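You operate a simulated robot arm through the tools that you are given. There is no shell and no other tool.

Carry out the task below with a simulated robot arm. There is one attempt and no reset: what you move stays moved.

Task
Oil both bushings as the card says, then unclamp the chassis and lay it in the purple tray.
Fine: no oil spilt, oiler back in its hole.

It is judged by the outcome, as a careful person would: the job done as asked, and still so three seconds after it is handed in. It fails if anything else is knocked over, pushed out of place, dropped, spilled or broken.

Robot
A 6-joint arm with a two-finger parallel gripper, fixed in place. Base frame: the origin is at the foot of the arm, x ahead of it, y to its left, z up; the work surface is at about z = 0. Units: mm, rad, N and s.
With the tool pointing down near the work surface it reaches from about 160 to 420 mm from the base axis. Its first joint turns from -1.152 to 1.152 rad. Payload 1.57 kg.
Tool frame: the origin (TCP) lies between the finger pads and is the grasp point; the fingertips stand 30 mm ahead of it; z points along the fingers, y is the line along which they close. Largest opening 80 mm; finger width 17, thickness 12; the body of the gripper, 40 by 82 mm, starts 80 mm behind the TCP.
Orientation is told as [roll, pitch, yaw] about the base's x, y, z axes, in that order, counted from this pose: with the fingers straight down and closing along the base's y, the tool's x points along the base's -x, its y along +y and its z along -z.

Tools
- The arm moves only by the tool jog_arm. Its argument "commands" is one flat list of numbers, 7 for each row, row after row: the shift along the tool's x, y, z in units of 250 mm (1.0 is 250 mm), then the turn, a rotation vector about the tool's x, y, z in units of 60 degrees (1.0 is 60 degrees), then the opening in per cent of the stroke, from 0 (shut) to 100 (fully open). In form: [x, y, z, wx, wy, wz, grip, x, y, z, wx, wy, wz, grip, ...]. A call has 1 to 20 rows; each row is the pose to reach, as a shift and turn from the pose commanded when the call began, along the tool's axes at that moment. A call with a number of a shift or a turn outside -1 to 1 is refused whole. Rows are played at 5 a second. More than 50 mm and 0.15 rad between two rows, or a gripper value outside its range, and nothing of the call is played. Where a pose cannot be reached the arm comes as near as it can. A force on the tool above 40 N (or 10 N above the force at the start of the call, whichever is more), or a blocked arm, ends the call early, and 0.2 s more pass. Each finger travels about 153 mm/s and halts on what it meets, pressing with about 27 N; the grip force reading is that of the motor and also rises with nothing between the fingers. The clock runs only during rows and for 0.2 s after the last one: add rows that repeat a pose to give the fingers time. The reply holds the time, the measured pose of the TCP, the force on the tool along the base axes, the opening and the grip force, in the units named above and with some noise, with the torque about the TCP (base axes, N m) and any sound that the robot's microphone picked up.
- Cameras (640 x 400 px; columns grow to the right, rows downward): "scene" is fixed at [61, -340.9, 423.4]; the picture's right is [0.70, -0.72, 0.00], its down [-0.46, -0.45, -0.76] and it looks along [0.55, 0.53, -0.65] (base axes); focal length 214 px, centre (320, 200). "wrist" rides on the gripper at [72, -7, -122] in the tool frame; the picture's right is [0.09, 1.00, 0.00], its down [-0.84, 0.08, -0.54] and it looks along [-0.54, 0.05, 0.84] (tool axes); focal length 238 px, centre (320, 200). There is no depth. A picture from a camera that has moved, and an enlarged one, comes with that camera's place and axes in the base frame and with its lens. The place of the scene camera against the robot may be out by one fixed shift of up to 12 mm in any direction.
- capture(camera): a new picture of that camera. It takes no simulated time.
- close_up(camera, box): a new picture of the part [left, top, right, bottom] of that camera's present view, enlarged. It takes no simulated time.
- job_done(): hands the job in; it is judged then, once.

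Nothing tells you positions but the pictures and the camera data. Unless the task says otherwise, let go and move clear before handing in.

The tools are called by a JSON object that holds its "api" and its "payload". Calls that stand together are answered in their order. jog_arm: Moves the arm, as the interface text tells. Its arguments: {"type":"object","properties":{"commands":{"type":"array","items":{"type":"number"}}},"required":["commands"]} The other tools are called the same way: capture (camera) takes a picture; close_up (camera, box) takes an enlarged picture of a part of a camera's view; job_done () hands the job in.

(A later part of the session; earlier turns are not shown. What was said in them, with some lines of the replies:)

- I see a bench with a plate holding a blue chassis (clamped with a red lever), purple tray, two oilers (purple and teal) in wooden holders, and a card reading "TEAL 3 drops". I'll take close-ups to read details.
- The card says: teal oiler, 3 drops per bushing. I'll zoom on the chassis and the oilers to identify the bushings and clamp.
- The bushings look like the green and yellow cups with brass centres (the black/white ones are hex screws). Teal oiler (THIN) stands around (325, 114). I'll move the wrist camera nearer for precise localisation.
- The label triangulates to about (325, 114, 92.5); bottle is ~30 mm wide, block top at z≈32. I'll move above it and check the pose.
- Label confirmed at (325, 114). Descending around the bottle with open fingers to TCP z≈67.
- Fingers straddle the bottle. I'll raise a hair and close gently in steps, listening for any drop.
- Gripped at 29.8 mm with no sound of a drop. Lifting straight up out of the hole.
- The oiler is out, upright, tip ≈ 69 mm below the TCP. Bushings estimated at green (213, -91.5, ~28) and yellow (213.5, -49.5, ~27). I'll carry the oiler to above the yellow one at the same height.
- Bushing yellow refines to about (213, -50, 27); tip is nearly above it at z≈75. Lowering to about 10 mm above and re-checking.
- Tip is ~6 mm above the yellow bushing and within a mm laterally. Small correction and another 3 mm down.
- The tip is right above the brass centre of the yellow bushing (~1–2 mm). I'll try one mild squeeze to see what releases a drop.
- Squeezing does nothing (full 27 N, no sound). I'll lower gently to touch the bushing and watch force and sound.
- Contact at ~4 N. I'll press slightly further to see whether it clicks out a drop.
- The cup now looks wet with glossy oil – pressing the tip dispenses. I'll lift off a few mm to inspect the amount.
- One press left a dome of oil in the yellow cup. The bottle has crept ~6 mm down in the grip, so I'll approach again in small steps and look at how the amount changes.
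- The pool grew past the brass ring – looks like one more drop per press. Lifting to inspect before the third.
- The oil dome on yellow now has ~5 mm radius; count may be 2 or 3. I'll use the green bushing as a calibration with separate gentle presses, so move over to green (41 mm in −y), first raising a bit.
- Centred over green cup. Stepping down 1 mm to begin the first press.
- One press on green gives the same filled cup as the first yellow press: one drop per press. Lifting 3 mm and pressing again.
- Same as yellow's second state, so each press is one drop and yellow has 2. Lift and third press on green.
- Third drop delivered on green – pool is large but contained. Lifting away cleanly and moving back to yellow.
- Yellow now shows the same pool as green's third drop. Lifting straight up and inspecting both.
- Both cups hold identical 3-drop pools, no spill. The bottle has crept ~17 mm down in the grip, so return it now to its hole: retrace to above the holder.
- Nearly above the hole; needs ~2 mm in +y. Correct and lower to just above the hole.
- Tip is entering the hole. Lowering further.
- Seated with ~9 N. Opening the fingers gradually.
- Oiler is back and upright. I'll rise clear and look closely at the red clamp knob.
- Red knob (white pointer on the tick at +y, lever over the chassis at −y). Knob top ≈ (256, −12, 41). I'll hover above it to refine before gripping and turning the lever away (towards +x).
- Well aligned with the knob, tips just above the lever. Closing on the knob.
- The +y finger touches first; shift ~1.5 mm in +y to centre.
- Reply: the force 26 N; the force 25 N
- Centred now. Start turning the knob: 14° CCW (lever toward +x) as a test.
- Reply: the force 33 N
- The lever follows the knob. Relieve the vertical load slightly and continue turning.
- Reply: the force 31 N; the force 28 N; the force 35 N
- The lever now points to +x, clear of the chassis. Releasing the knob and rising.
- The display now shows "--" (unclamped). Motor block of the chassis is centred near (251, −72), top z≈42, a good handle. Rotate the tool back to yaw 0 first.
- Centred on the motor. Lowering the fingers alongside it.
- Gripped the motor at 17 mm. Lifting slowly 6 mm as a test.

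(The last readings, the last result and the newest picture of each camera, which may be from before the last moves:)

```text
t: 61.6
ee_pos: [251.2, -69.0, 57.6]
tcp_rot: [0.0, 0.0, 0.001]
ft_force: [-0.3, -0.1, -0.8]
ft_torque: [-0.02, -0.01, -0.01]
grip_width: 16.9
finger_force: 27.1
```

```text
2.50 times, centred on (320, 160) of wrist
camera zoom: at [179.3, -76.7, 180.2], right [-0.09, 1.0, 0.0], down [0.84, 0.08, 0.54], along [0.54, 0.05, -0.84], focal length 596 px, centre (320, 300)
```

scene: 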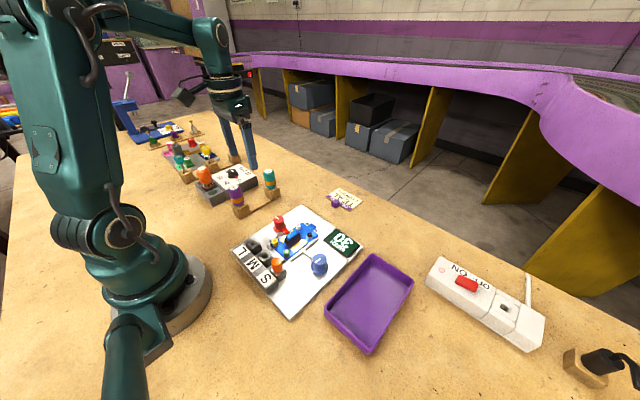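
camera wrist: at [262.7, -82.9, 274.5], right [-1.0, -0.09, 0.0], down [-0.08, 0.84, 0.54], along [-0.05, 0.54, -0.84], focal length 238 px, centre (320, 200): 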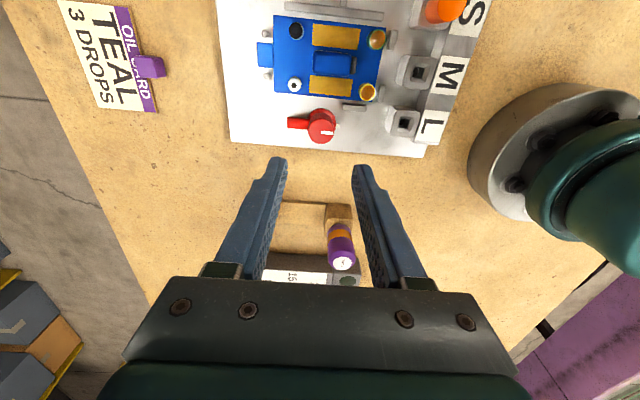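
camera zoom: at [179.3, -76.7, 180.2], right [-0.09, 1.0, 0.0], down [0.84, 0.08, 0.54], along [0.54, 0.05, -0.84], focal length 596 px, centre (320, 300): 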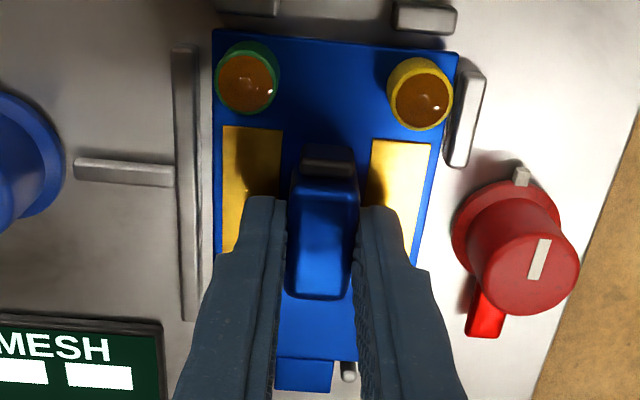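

Lifted and level. Continue lifting to clear the blue knob and tray rim.

{"api": "jog_arm", "payload": {"commands": [0, 0, -0.02, 0, 0, 0, 5, 0, 0, -0.05, 0, 0, 0, 5, 0, 0, -0.09, 0, 0, 0, 5, 0, 0, -0.13, 0, 0, 0, 5, 0, 0, -0.17, 0, 0, 0, 5, 0, 0, -0.21, 0, 0, 0, 5, 0, 0, -0.235, 0, 0, 0, 5, 0, 0, -0.24, 0, 0, 0, 5]}}

{"api": "capture", "payload": {"camera": "scene"}}

{"api": "capture", "payload": {"camera": "wrist"}}

```text
t: 63.4
ee_pos: [252.4, -68.4, 118.6]
tcp_rot: [-0.001, -0.001, -0.002]
ft_force: [0.8, 0.1, -0.8]
ft_torque: [0.0, 0.03, -0.02]
grip_width: 17.3
finger_force: 26.5
```

```text
taken
```

scene: 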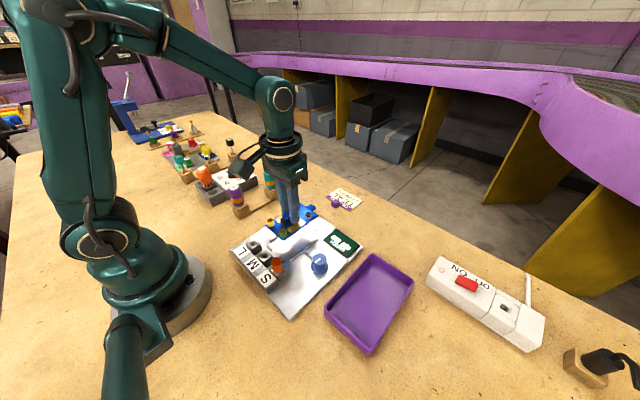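

```text
taken
camera wrist: at [179.2, -76.8, 240.5], right [-0.09, 1.0, 0.0], down [0.84, 0.08, 0.54], along [0.54, 0.05, -0.84], focal length 238 px, centre (320, 200)
```

wrist: 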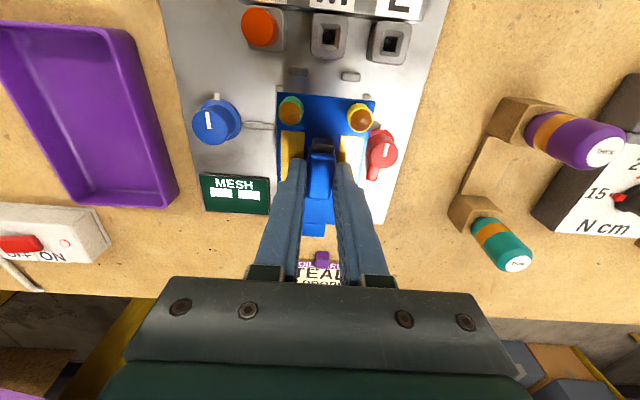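

{"api": "close_up", "payload": {"camera": "wrist", "box": [0, 10, 190, 215]}}

{"api": "close_up", "payload": {"camera": "scene", "box": [315, 245, 425, 360]}}

{"api": "close_up", "payload": {"camera": "wrist", "box": [260, 80, 400, 180]}}

```text
1.95 times, centred on (95, 112) of wrist
camera zoom: at [179.2, -76.8, 240.5], right [-0.09, 1.0, 0.0], down [0.84, 0.08, 0.54], along [0.54, 0.05, -0.84], focal length 465 px, centre (759, 371)
```

zoom: 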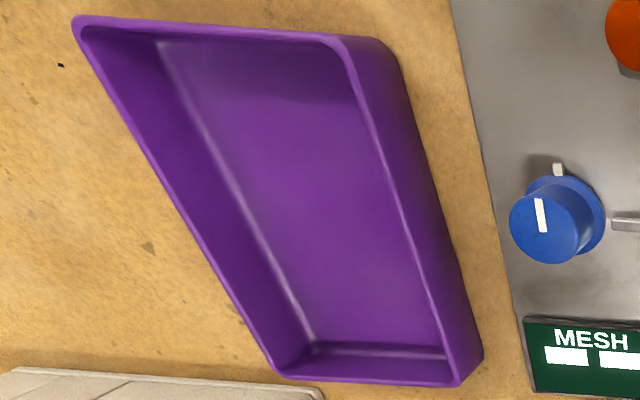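

```text
3.48 times, centred on (370, 302) of scene
camera zoom: at [61.0, -340.9, 423.4], right [0.7, -0.72, 0.0], down [-0.46, -0.45, -0.76], along [0.55, 0.53, -0.65], focal length 746 px, centre (146, -156)
```

zoom: 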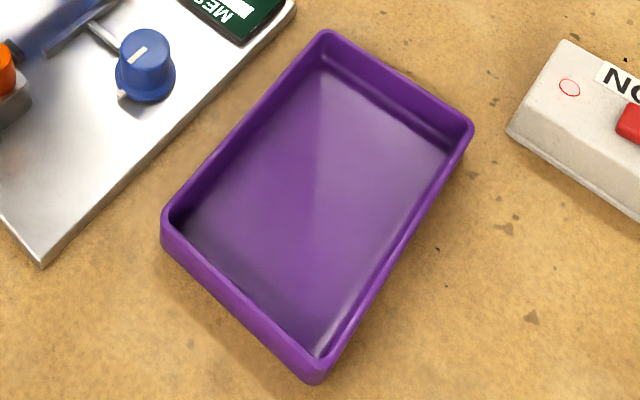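

```text
4.00 times, centred on (330, 130) of wrist
camera zoom: at [179.2, -76.8, 240.5], right [-0.09, 1.0, 0.0], down [0.84, 0.08, 0.54], along [0.54, 0.05, -0.84], focal length 953 px, centre (280, 480)
```

zoom: 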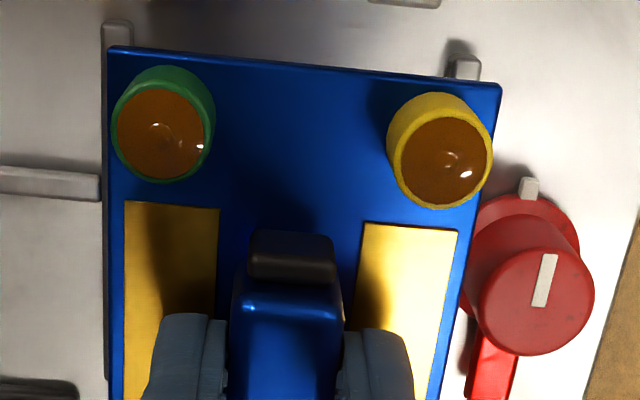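

Chassis is level at ~75 mm, oil intact. Tray centre ≈ (266, −280). Carrying it smoothly over the tray with tool orientation fixed.

{"api": "jog_arm", "payload": {"commands": [0, -0.02, 0, 0, 0, 0, 5, -0.001, -0.06, 0, 0, 0, 0, 5, -0.002, -0.12, 0, 0, 0, 0, 5, -0.003, -0.19, 0, 0, 0, 0, 5, -0.004, -0.27, 0, 0, 0, 0, 5, -0.005, -0.35, 0, 0, 0, 0, 5, -0.006, -0.43, 0, 0, 0, 0, 5, -0.007, -0.51, 0, 0, 0, 0, 5, -0.008, -0.59, 0, 0, 0, 0, 5, -0.009, -0.67, 0, 0, 0, 0, 5, -0.01, -0.74, 0, 0, 0, 0, 5, -0.011, -0.79, 0, 0, 0, 0, 5, -0.012, -0.82, 0, 0, 0, 0, 5, -0.012, -0.832, 0, 0, 0, 0, 5, -0.012, -0.832, 0, 0, 0, 0, 5]}}

{"api": "capture", "payload": {"camera": "scene"}}

{"api": "capture", "payload": {"camera": "wrist"}}

{"api": "close_up", "payload": {"camera": "scene", "box": [315, 210, 435, 360]}}

```text
t: 66.6
ee_pos: [254.1, -277.5, 118.1]
tcp_rot: [0.001, -0.002, -0.001]
ft_force: [-0.4, -1.2, -0.1]
ft_torque: [0.0, 0.02, 0.0]
grip_width: 17.2
finger_force: 26.5
```

```text
taken
```

scene: 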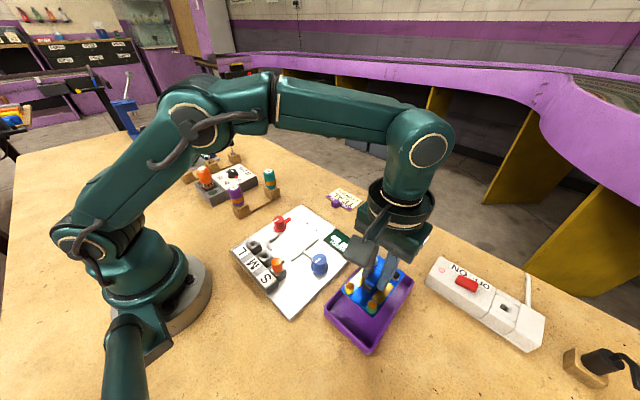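

```text
taken
camera wrist: at [181.0, -284.8, 240.2], right [-0.09, 1.0, 0.0], down [0.84, 0.08, 0.54], along [0.54, 0.05, -0.84], focal length 238 px, centre (320, 200)
```

wrist: 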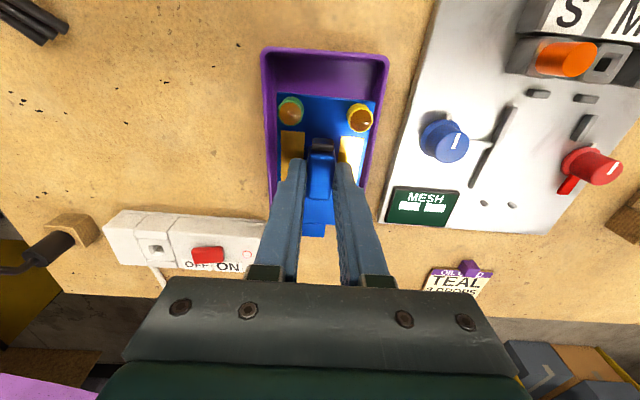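

```text
2.67 times, centred on (375, 285) of scene
camera zoom: at [61.0, -340.9, 423.4], right [0.7, -0.72, 0.0], down [-0.46, -0.45, -0.76], along [0.55, 0.53, -0.65], focal length 572 px, centre (173, -27)
```

zoom: 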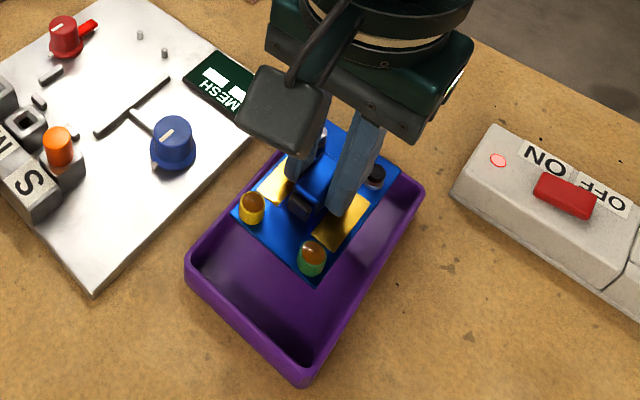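

{"api": "close_up", "payload": {"camera": "wrist", "box": [240, 30, 410, 240]}}

{"api": "close_up", "payload": {"camera": "wrist", "box": [270, 85, 390, 160]}}

```text
1.90 times, centred on (325, 135) of wrist
camera zoom: at [181.0, -284.8, 240.2], right [-0.09, 1.0, 0.0], down [0.84, 0.08, 0.54], along [0.54, 0.05, -0.84], focal length 454 px, centre (310, 324)
```

zoom: 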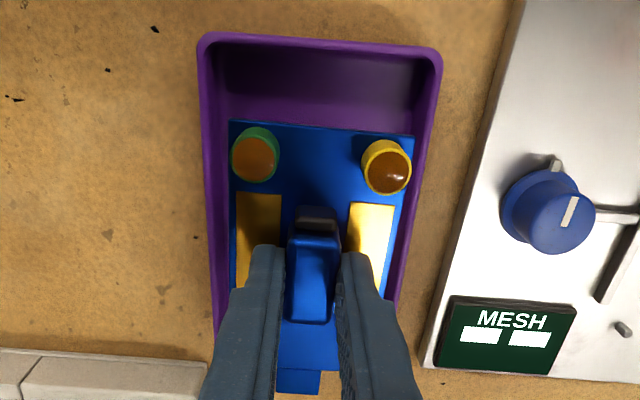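

```text
5.33 times, centred on (330, 122) of wrist
camera zoom: at [181.0, -284.8, 240.2], right [-0.09, 1.0, 0.0], down [0.84, 0.08, 0.54], along [0.54, 0.05, -0.84], focal length 1271 px, centre (267, 613)
```

zoom: 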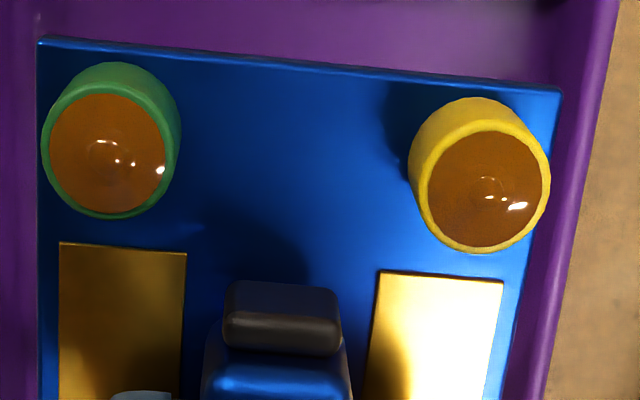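

Chassis is centred over the tray. Lowering slowly.

{"api": "jog_arm", "payload": {"commands": [0, 0, 0.02, 0, 0, 0, 5, 0, 0, 0.05, 0, 0, 0, 5, 0, 0, 0.09, 0, 0, 0, 5, 0, 0, 0.13, 0, 0, 0, 5, 0, 0, 0.17, 0, 0, 0, 5, 0, 0, 0.2, 0, 0, 0, 5, 0, 0, 0.22, 0, 0, 0, 5, 0, 0, 0.228, 0, 0, 0, 5]}}

{"api": "close_up", "payload": {"camera": "scene", "box": [315, 240, 425, 360]}}

{"api": "close_up", "payload": {"camera": "wrist", "box": [240, 30, 410, 240]}}

```text
t: 68.4
ee_pos: [254.0, -276.3, 59.8]
tcp_rot: [-0.001, 0.0, -0.003]
ft_force: [-0.4, -0.6, -1.3]
ft_torque: [0.02, -0.01, -0.01]
grip_width: 17.2
finger_force: 26.9
```

```text
3.33 times, centred on (370, 300) of scene
camera zoom: at [61.0, -340.9, 423.4], right [0.7, -0.72, 0.0], down [-0.46, -0.45, -0.76], along [0.55, 0.53, -0.65], focal length 715 px, centre (153, -133)
```

zoom: 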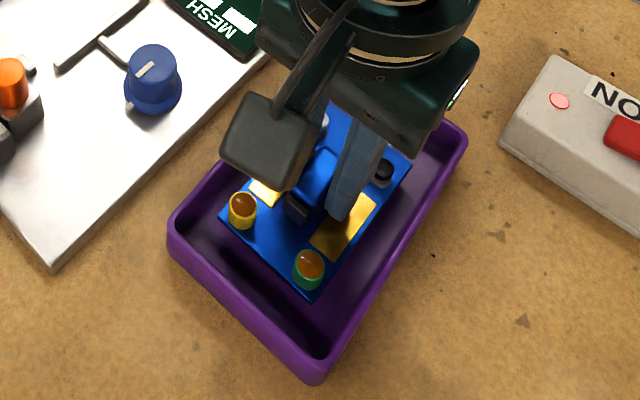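

```text
1.90 times, centred on (325, 135) of wrist
camera zoom: at [182.5, -284.0, 183.1], right [-0.09, 1.0, 0.0], down [0.84, 0.08, 0.54], along [0.54, 0.05, -0.84], focal length 454 px, centre (310, 324)
```

zoom: 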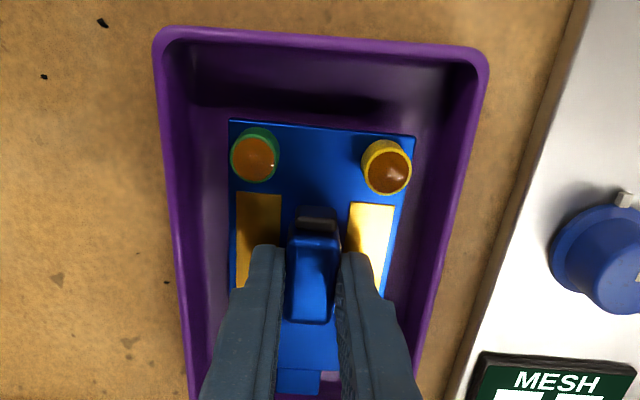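

{"api": "jog_arm", "payload": {"commands": [0, 0, 0.01, 0, 0, 0, 5, 0, 0, 0.02, 0, 0, 0, 5, 0, 0, 0.028, 0, 0, 0, 5]}}

{"api": "jog_arm", "payload": {"commands": [0, 0, 0.006, 0, 0, 0, 5]}}

{"api": "jog_arm", "payload": {"commands": [0, 0, 0.006, 0, 0, 0, 5]}}

{"api": "close_up", "payload": {"camera": "scene", "box": [335, 260, 405, 330]}}

```text
t: 69.2
ee_pos: [254.3, -277.0, 53.5]
tcp_rot: [0.001, 0.0, -0.003]
ft_force: [0.8, -0.5, -1.2]
ft_torque: [0.02, 0.02, 0.02]
grip_width: 17.2
finger_force: 26.9
```

```text
t: 69.6
ee_pos: [253.2, -276.9, 51.5]
tcp_rot: [0.0, -0.001, -0.001]
ft_force: [0.4, -0.2, -0.5]
ft_torque: [0.01, 0.0, -0.02]
grip_width: 17.2
finger_force: 27.0
```

```text
t: 70.0
ee_pos: [254.5, -277.2, 51.0]
tcp_rot: [-0.001, 0.001, -0.003]
ft_force: [-0.7, -0.1, -0.7]
ft_torque: [0.02, -0.01, 0.0]
grip_width: 17.3
finger_force: 27.8
```

```text
5.71 times, centred on (370, 295) of scene
camera zoom: at [61.0, -340.9, 423.4], right [0.7, -0.72, 0.0], down [-0.46, -0.45, -0.76], along [0.55, 0.53, -0.65], focal length 1226 px, centre (34, -343)
```

zoom: 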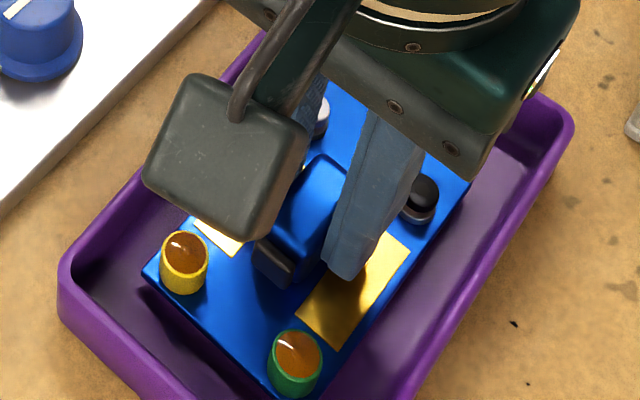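

{"api": "jog_arm", "payload": {"commands": [0, 0, 0.006, 0, 0, 0, 5]}}

{"api": "jog_arm", "payload": {"commands": [0, 0, 0.006, 0, 0, 0, 5]}}

{"api": "jog_arm", "payload": {"commands": [0, 0, 0.004, 0, 0, 0, 5]}}

```text
t: 70.4
ee_pos: [252.9, -277.7, 50.9]
tcp_rot: [0.001, -0.002, -0.001]
ft_force: [0.4, 0.3, -1.2]
ft_torque: [-0.01, -0.01, 0.01]
grip_width: 17.2
finger_force: 26.7
```

```text
t: 70.8
ee_pos: [253.9, -276.0, 49.0]
tcp_rot: [-0.001, 0.002, -0.002]
ft_force: [0.5, 0.4, -0.9]
ft_torque: [0.0, 0.01, -0.03]
grip_width: 17.2
finger_force: 27.1
```

```text
t: 71.2
ee_pos: [254.0, -276.2, 46.7]
tcp_rot: [0.0, -0.001, -0.002]
ft_force: [-0.1, 0.0, -0.4]
ft_torque: [-0.01, -0.01, 0.02]
grip_width: 17.4
finger_force: 27.1
```

{"api": "jog_arm", "payload": {"commands": [0, 0, 0.004, 0, 0, 0, 5]}}

{"api": "jog_arm", "payload": {"commands": [0, 0, 0.004, 0, 0, 0, 5]}}

{"api": "close_up", "payload": {"camera": "scene", "box": [335, 260, 405, 330]}}

{"api": "close_up", "payload": {"camera": "wrist", "box": [240, 60, 400, 240]}}

```text
t: 71.6
ee_pos: [253.0, -277.3, 44.9]
tcp_rot: [0.001, 0.0, -0.003]
ft_force: [-0.1, 0.2, -2.0]
ft_torque: [-0.01, 0.02, 0.03]
grip_width: 17.2
finger_force: 27.3
```

```text
t: 72.0
ee_pos: [254.0, -277.1, 44.7]
tcp_rot: [0.0, -0.001, -0.001]
ft_force: [-3.7, 2.4, 8.3]
ft_torque: [0.12, -0.13, 0.06]
grip_width: 17.2
finger_force: 27.0
```

```text
5.71 times, centred on (370, 295) of scene
camera zoom: at [60.9, -340.8, 423.4], right [0.7, -0.72, 0.0], down [-0.46, -0.45, -0.76], along [0.55, 0.53, -0.65], focal length 1226 px, centre (34, -343)
```

zoom: 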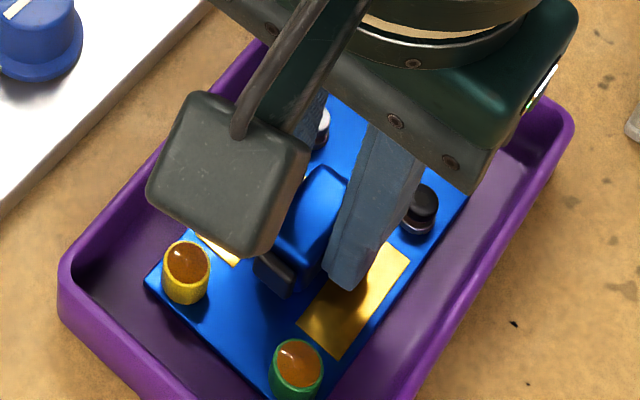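

```text
2.22 times, centred on (320, 150) of wrist
camera zoom: at [182.2, -285.1, 167.3], right [-0.09, 1.0, 0.0], down [0.84, 0.08, 0.54], along [0.54, 0.05, -0.84], focal length 530 px, centre (320, 311)
```

zoom: 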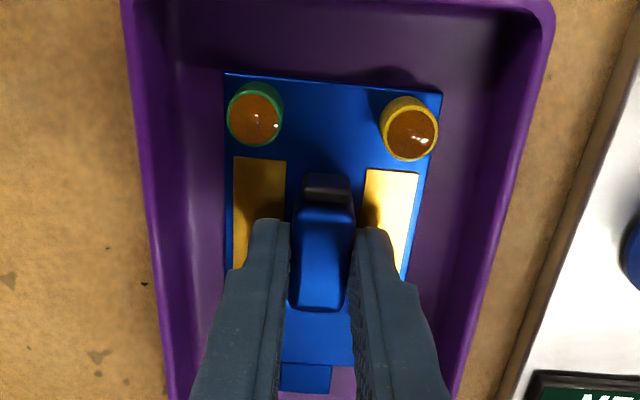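

Chassis rests on the tray floor (8 N). Relax the push a touch and open the fingers gently.

{"api": "jog_arm", "payload": {"commands": [0, 0, -0.001, 0, 0, 0, 20, 0, 0, -0.001, 0, 0, 0, 23, 0, 0, -0.001, 0, 0, 0, 27, 0, 0, -0.001, 0, 0, 0, 33, 0, 0, -0.001, 0, 0, 0, 38, 0, 0, -0.001, 0, 0, 0, 38]}}

{"api": "close_up", "payload": {"camera": "wrist", "box": [240, 60, 400, 240]}}

```text
t: 73.4
ee_pos: [254.5, -276.7, 45.1]
tcp_rot: [0.0, 0.002, -0.002]
ft_force: [-0.4, 0.9, -0.5]
ft_torque: [0.01, -0.01, 0.0]
grip_width: 30.3
finger_force: 0.0
```

```text
2.22 times, centred on (320, 150) of wrist
camera zoom: at [182.3, -284.9, 167.5], right [-0.09, 1.0, 0.0], down [0.84, 0.08, 0.54], along [0.54, 0.05, -0.84], focal length 530 px, centre (320, 311)
```

zoom: 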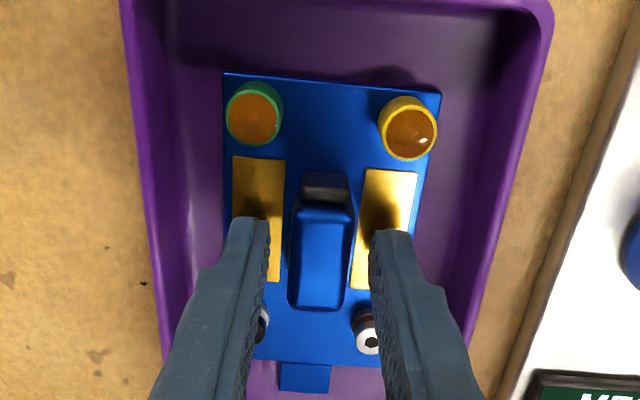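

Released cleanly. Rising straight up and clear.

{"api": "jog_arm", "payload": {"commands": [0, 0, -0.03, 0, 0, 0, 38, 0, 0, -0.1, 0, 0, 0, 38, 0, 0, -0.2, 0, 0, 0, 38, 0, 0, -0.32, 0, 0, 0, 38, 0.02, 0.1, -0.44, 0, 0, 0, 38, 0.04, 0.22, -0.52, 0, 0, 0, 38, 0.06, 0.36, -0.56, 0, 0, 0, 38, 0.08, 0.5, -0.56, 0, 0, 0, 38, 0.1, 0.62, -0.56, 0, 0, 0, 38, 0.1, 0.62, -0.56, 0, 0, 0, 38]}}

{"api": "capture", "payload": {"camera": "scene"}}

{"api": "close_up", "payload": {"camera": "scene", "box": [315, 240, 425, 360]}}

{"api": "close_up", "payload": {"camera": "scene", "box": [230, 150, 380, 320]}}

{"api": "capture", "payload": {"camera": "wrist"}}

```text
t: 75.6
ee_pos: [227.9, -122.1, 187.0]
tcp_rot: [0.0, -0.001, -0.002]
ft_force: [0.4, -0.3, 0.2]
ft_torque: [0.04, 0.0, 0.02]
grip_width: 30.5
finger_force: 0.1
```

```text
taken
```

scene: 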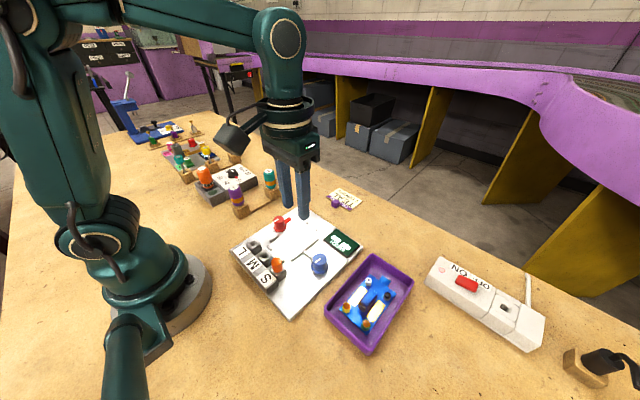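

```text
3.33 times, centred on (370, 300) of scene
camera zoom: at [61.0, -340.9, 423.4], right [0.7, -0.72, 0.0], down [-0.46, -0.45, -0.76], along [0.55, 0.53, -0.65], focal length 715 px, centre (153, -133)
```

zoom: 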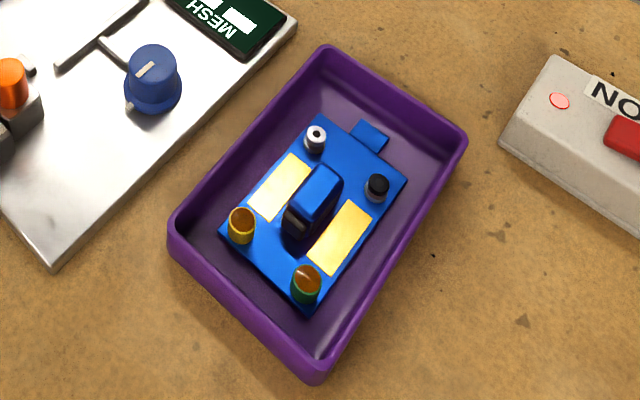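

```text
2.35 times, centred on (305, 235) of scene
camera zoom: at [61.0, -340.9, 423.4], right [0.7, -0.72, 0.0], down [-0.46, -0.45, -0.76], along [0.55, 0.53, -0.65], focal length 505 px, centre (355, 118)
```

zoom: 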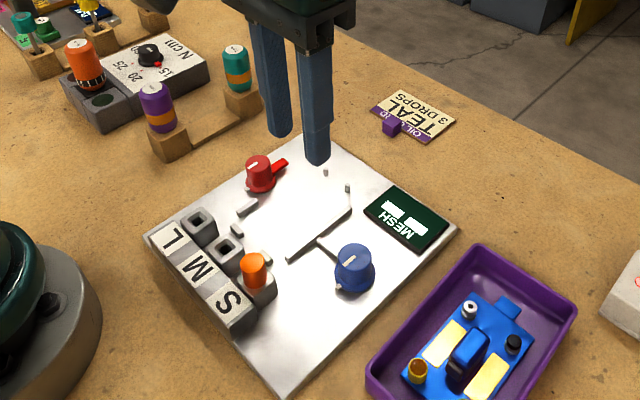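

```text
taken
camera wrist: at [156.2, -128.6, 308.8], right [-0.09, 1.0, 0.0], down [0.84, 0.08, 0.54], along [0.54, 0.05, -0.84], focal length 238 px, centre (320, 200)
```

wrist: 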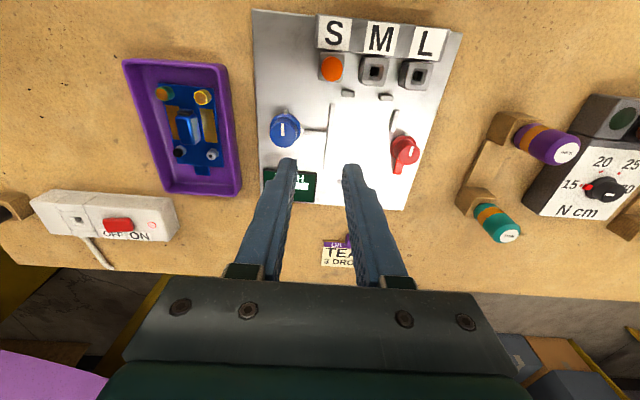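

{"api": "close_up", "payload": {"camera": "scene", "box": [335, 270, 385, 335]}}

{"api": "close_up", "payload": {"camera": "scene", "box": [255, 215, 345, 285]}}

{"api": "close_up", "payload": {"camera": "scene", "box": [250, 160, 290, 210]}}

{"api": "close_up", "payload": {"camera": "wrist", "box": [110, 50, 250, 200]}}

```text
6.15 times, centred on (360, 302) of scene
camera zoom: at [61.0, -340.9, 423.4], right [0.7, -0.72, 0.0], down [-0.46, -0.45, -0.76], along [0.55, 0.53, -0.65], focal length 1320 px, centre (74, -431)
```

zoom: 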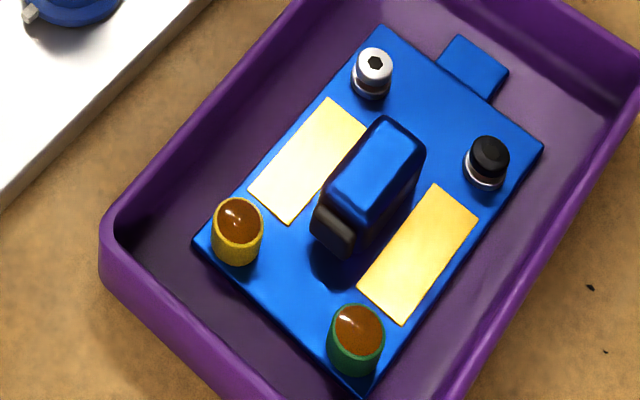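

```text
5.71 times, centred on (300, 250) of scene
camera zoom: at [61.0, -340.9, 423.4], right [0.7, -0.72, 0.0], down [-0.46, -0.45, -0.76], along [0.55, 0.53, -0.65], focal length 1226 px, centre (434, -86)
```

zoom: 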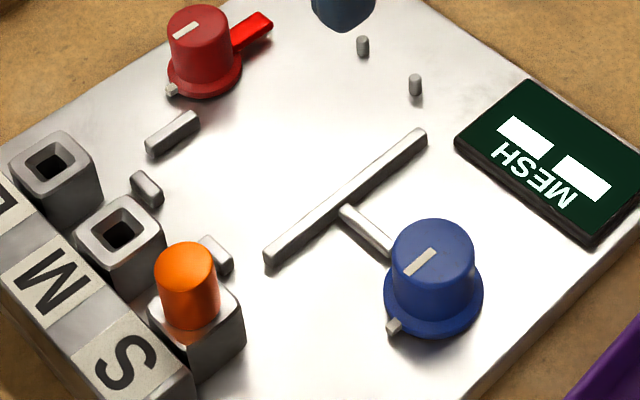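

```text
8.00 times, centred on (270, 185) of scene
camera zoom: at [61.0, -340.9, 423.4], right [0.7, -0.72, 0.0], down [-0.46, -0.45, -0.76], along [0.55, 0.53, -0.65], focal length 1716 px, centre (720, 320)
```

zoom: 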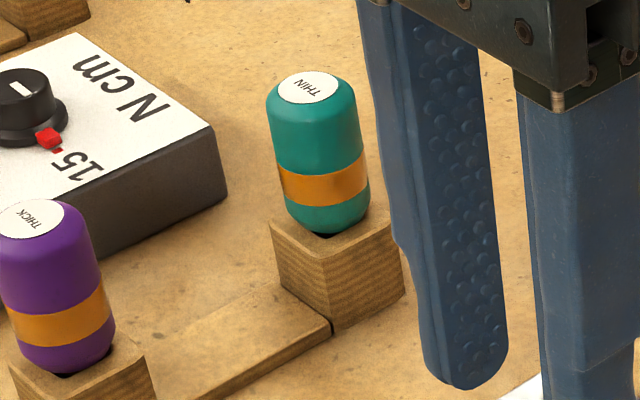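

```text
2.67 times, centred on (180, 125) of wrist
camera zoom: at [156.2, -128.6, 308.8], right [-0.09, 1.0, 0.0], down [0.84, 0.08, 0.54], along [0.54, 0.05, -0.84], focal length 636 px, centre (693, 400)
```

zoom: 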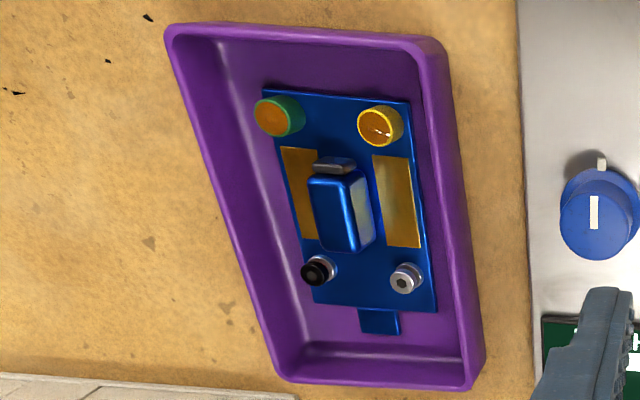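

The chassis lies flat in the purple tray with both cups oiled and nothing spilt. The oiler is upright in its hole, the clamp is open and the arm is clear, so I'm handing in.

{"api": "job_done", "payload": {}}

```text
The job is handed in.
```

I oiled both bushings with the teal (THIN) oiler, three drops each as the card says. Then I unclamped the chassis and laid it flat in the purple tray. I've handed the job in, but I haven't seen a verdict on it.

- **Oil:** the last pictures show both cups full to about the same level, with no oil on the chassis, plate or tray. I counted drops by how the pools grew, one per press of the tip, and green and yellow matched at each stage.
- **Oiler:** it slid down in the grip while I worked, but it is back upright in its hole and looks as it did at the start.
- **Clamp:** I turned the red lever a quarter turn away from the chassis. The MESH display has gone from 30 to dashes since the chassis was unclamped. I didn't touch the blue knob.

I saw nothing else knocked over or moved, and the arm is clear.
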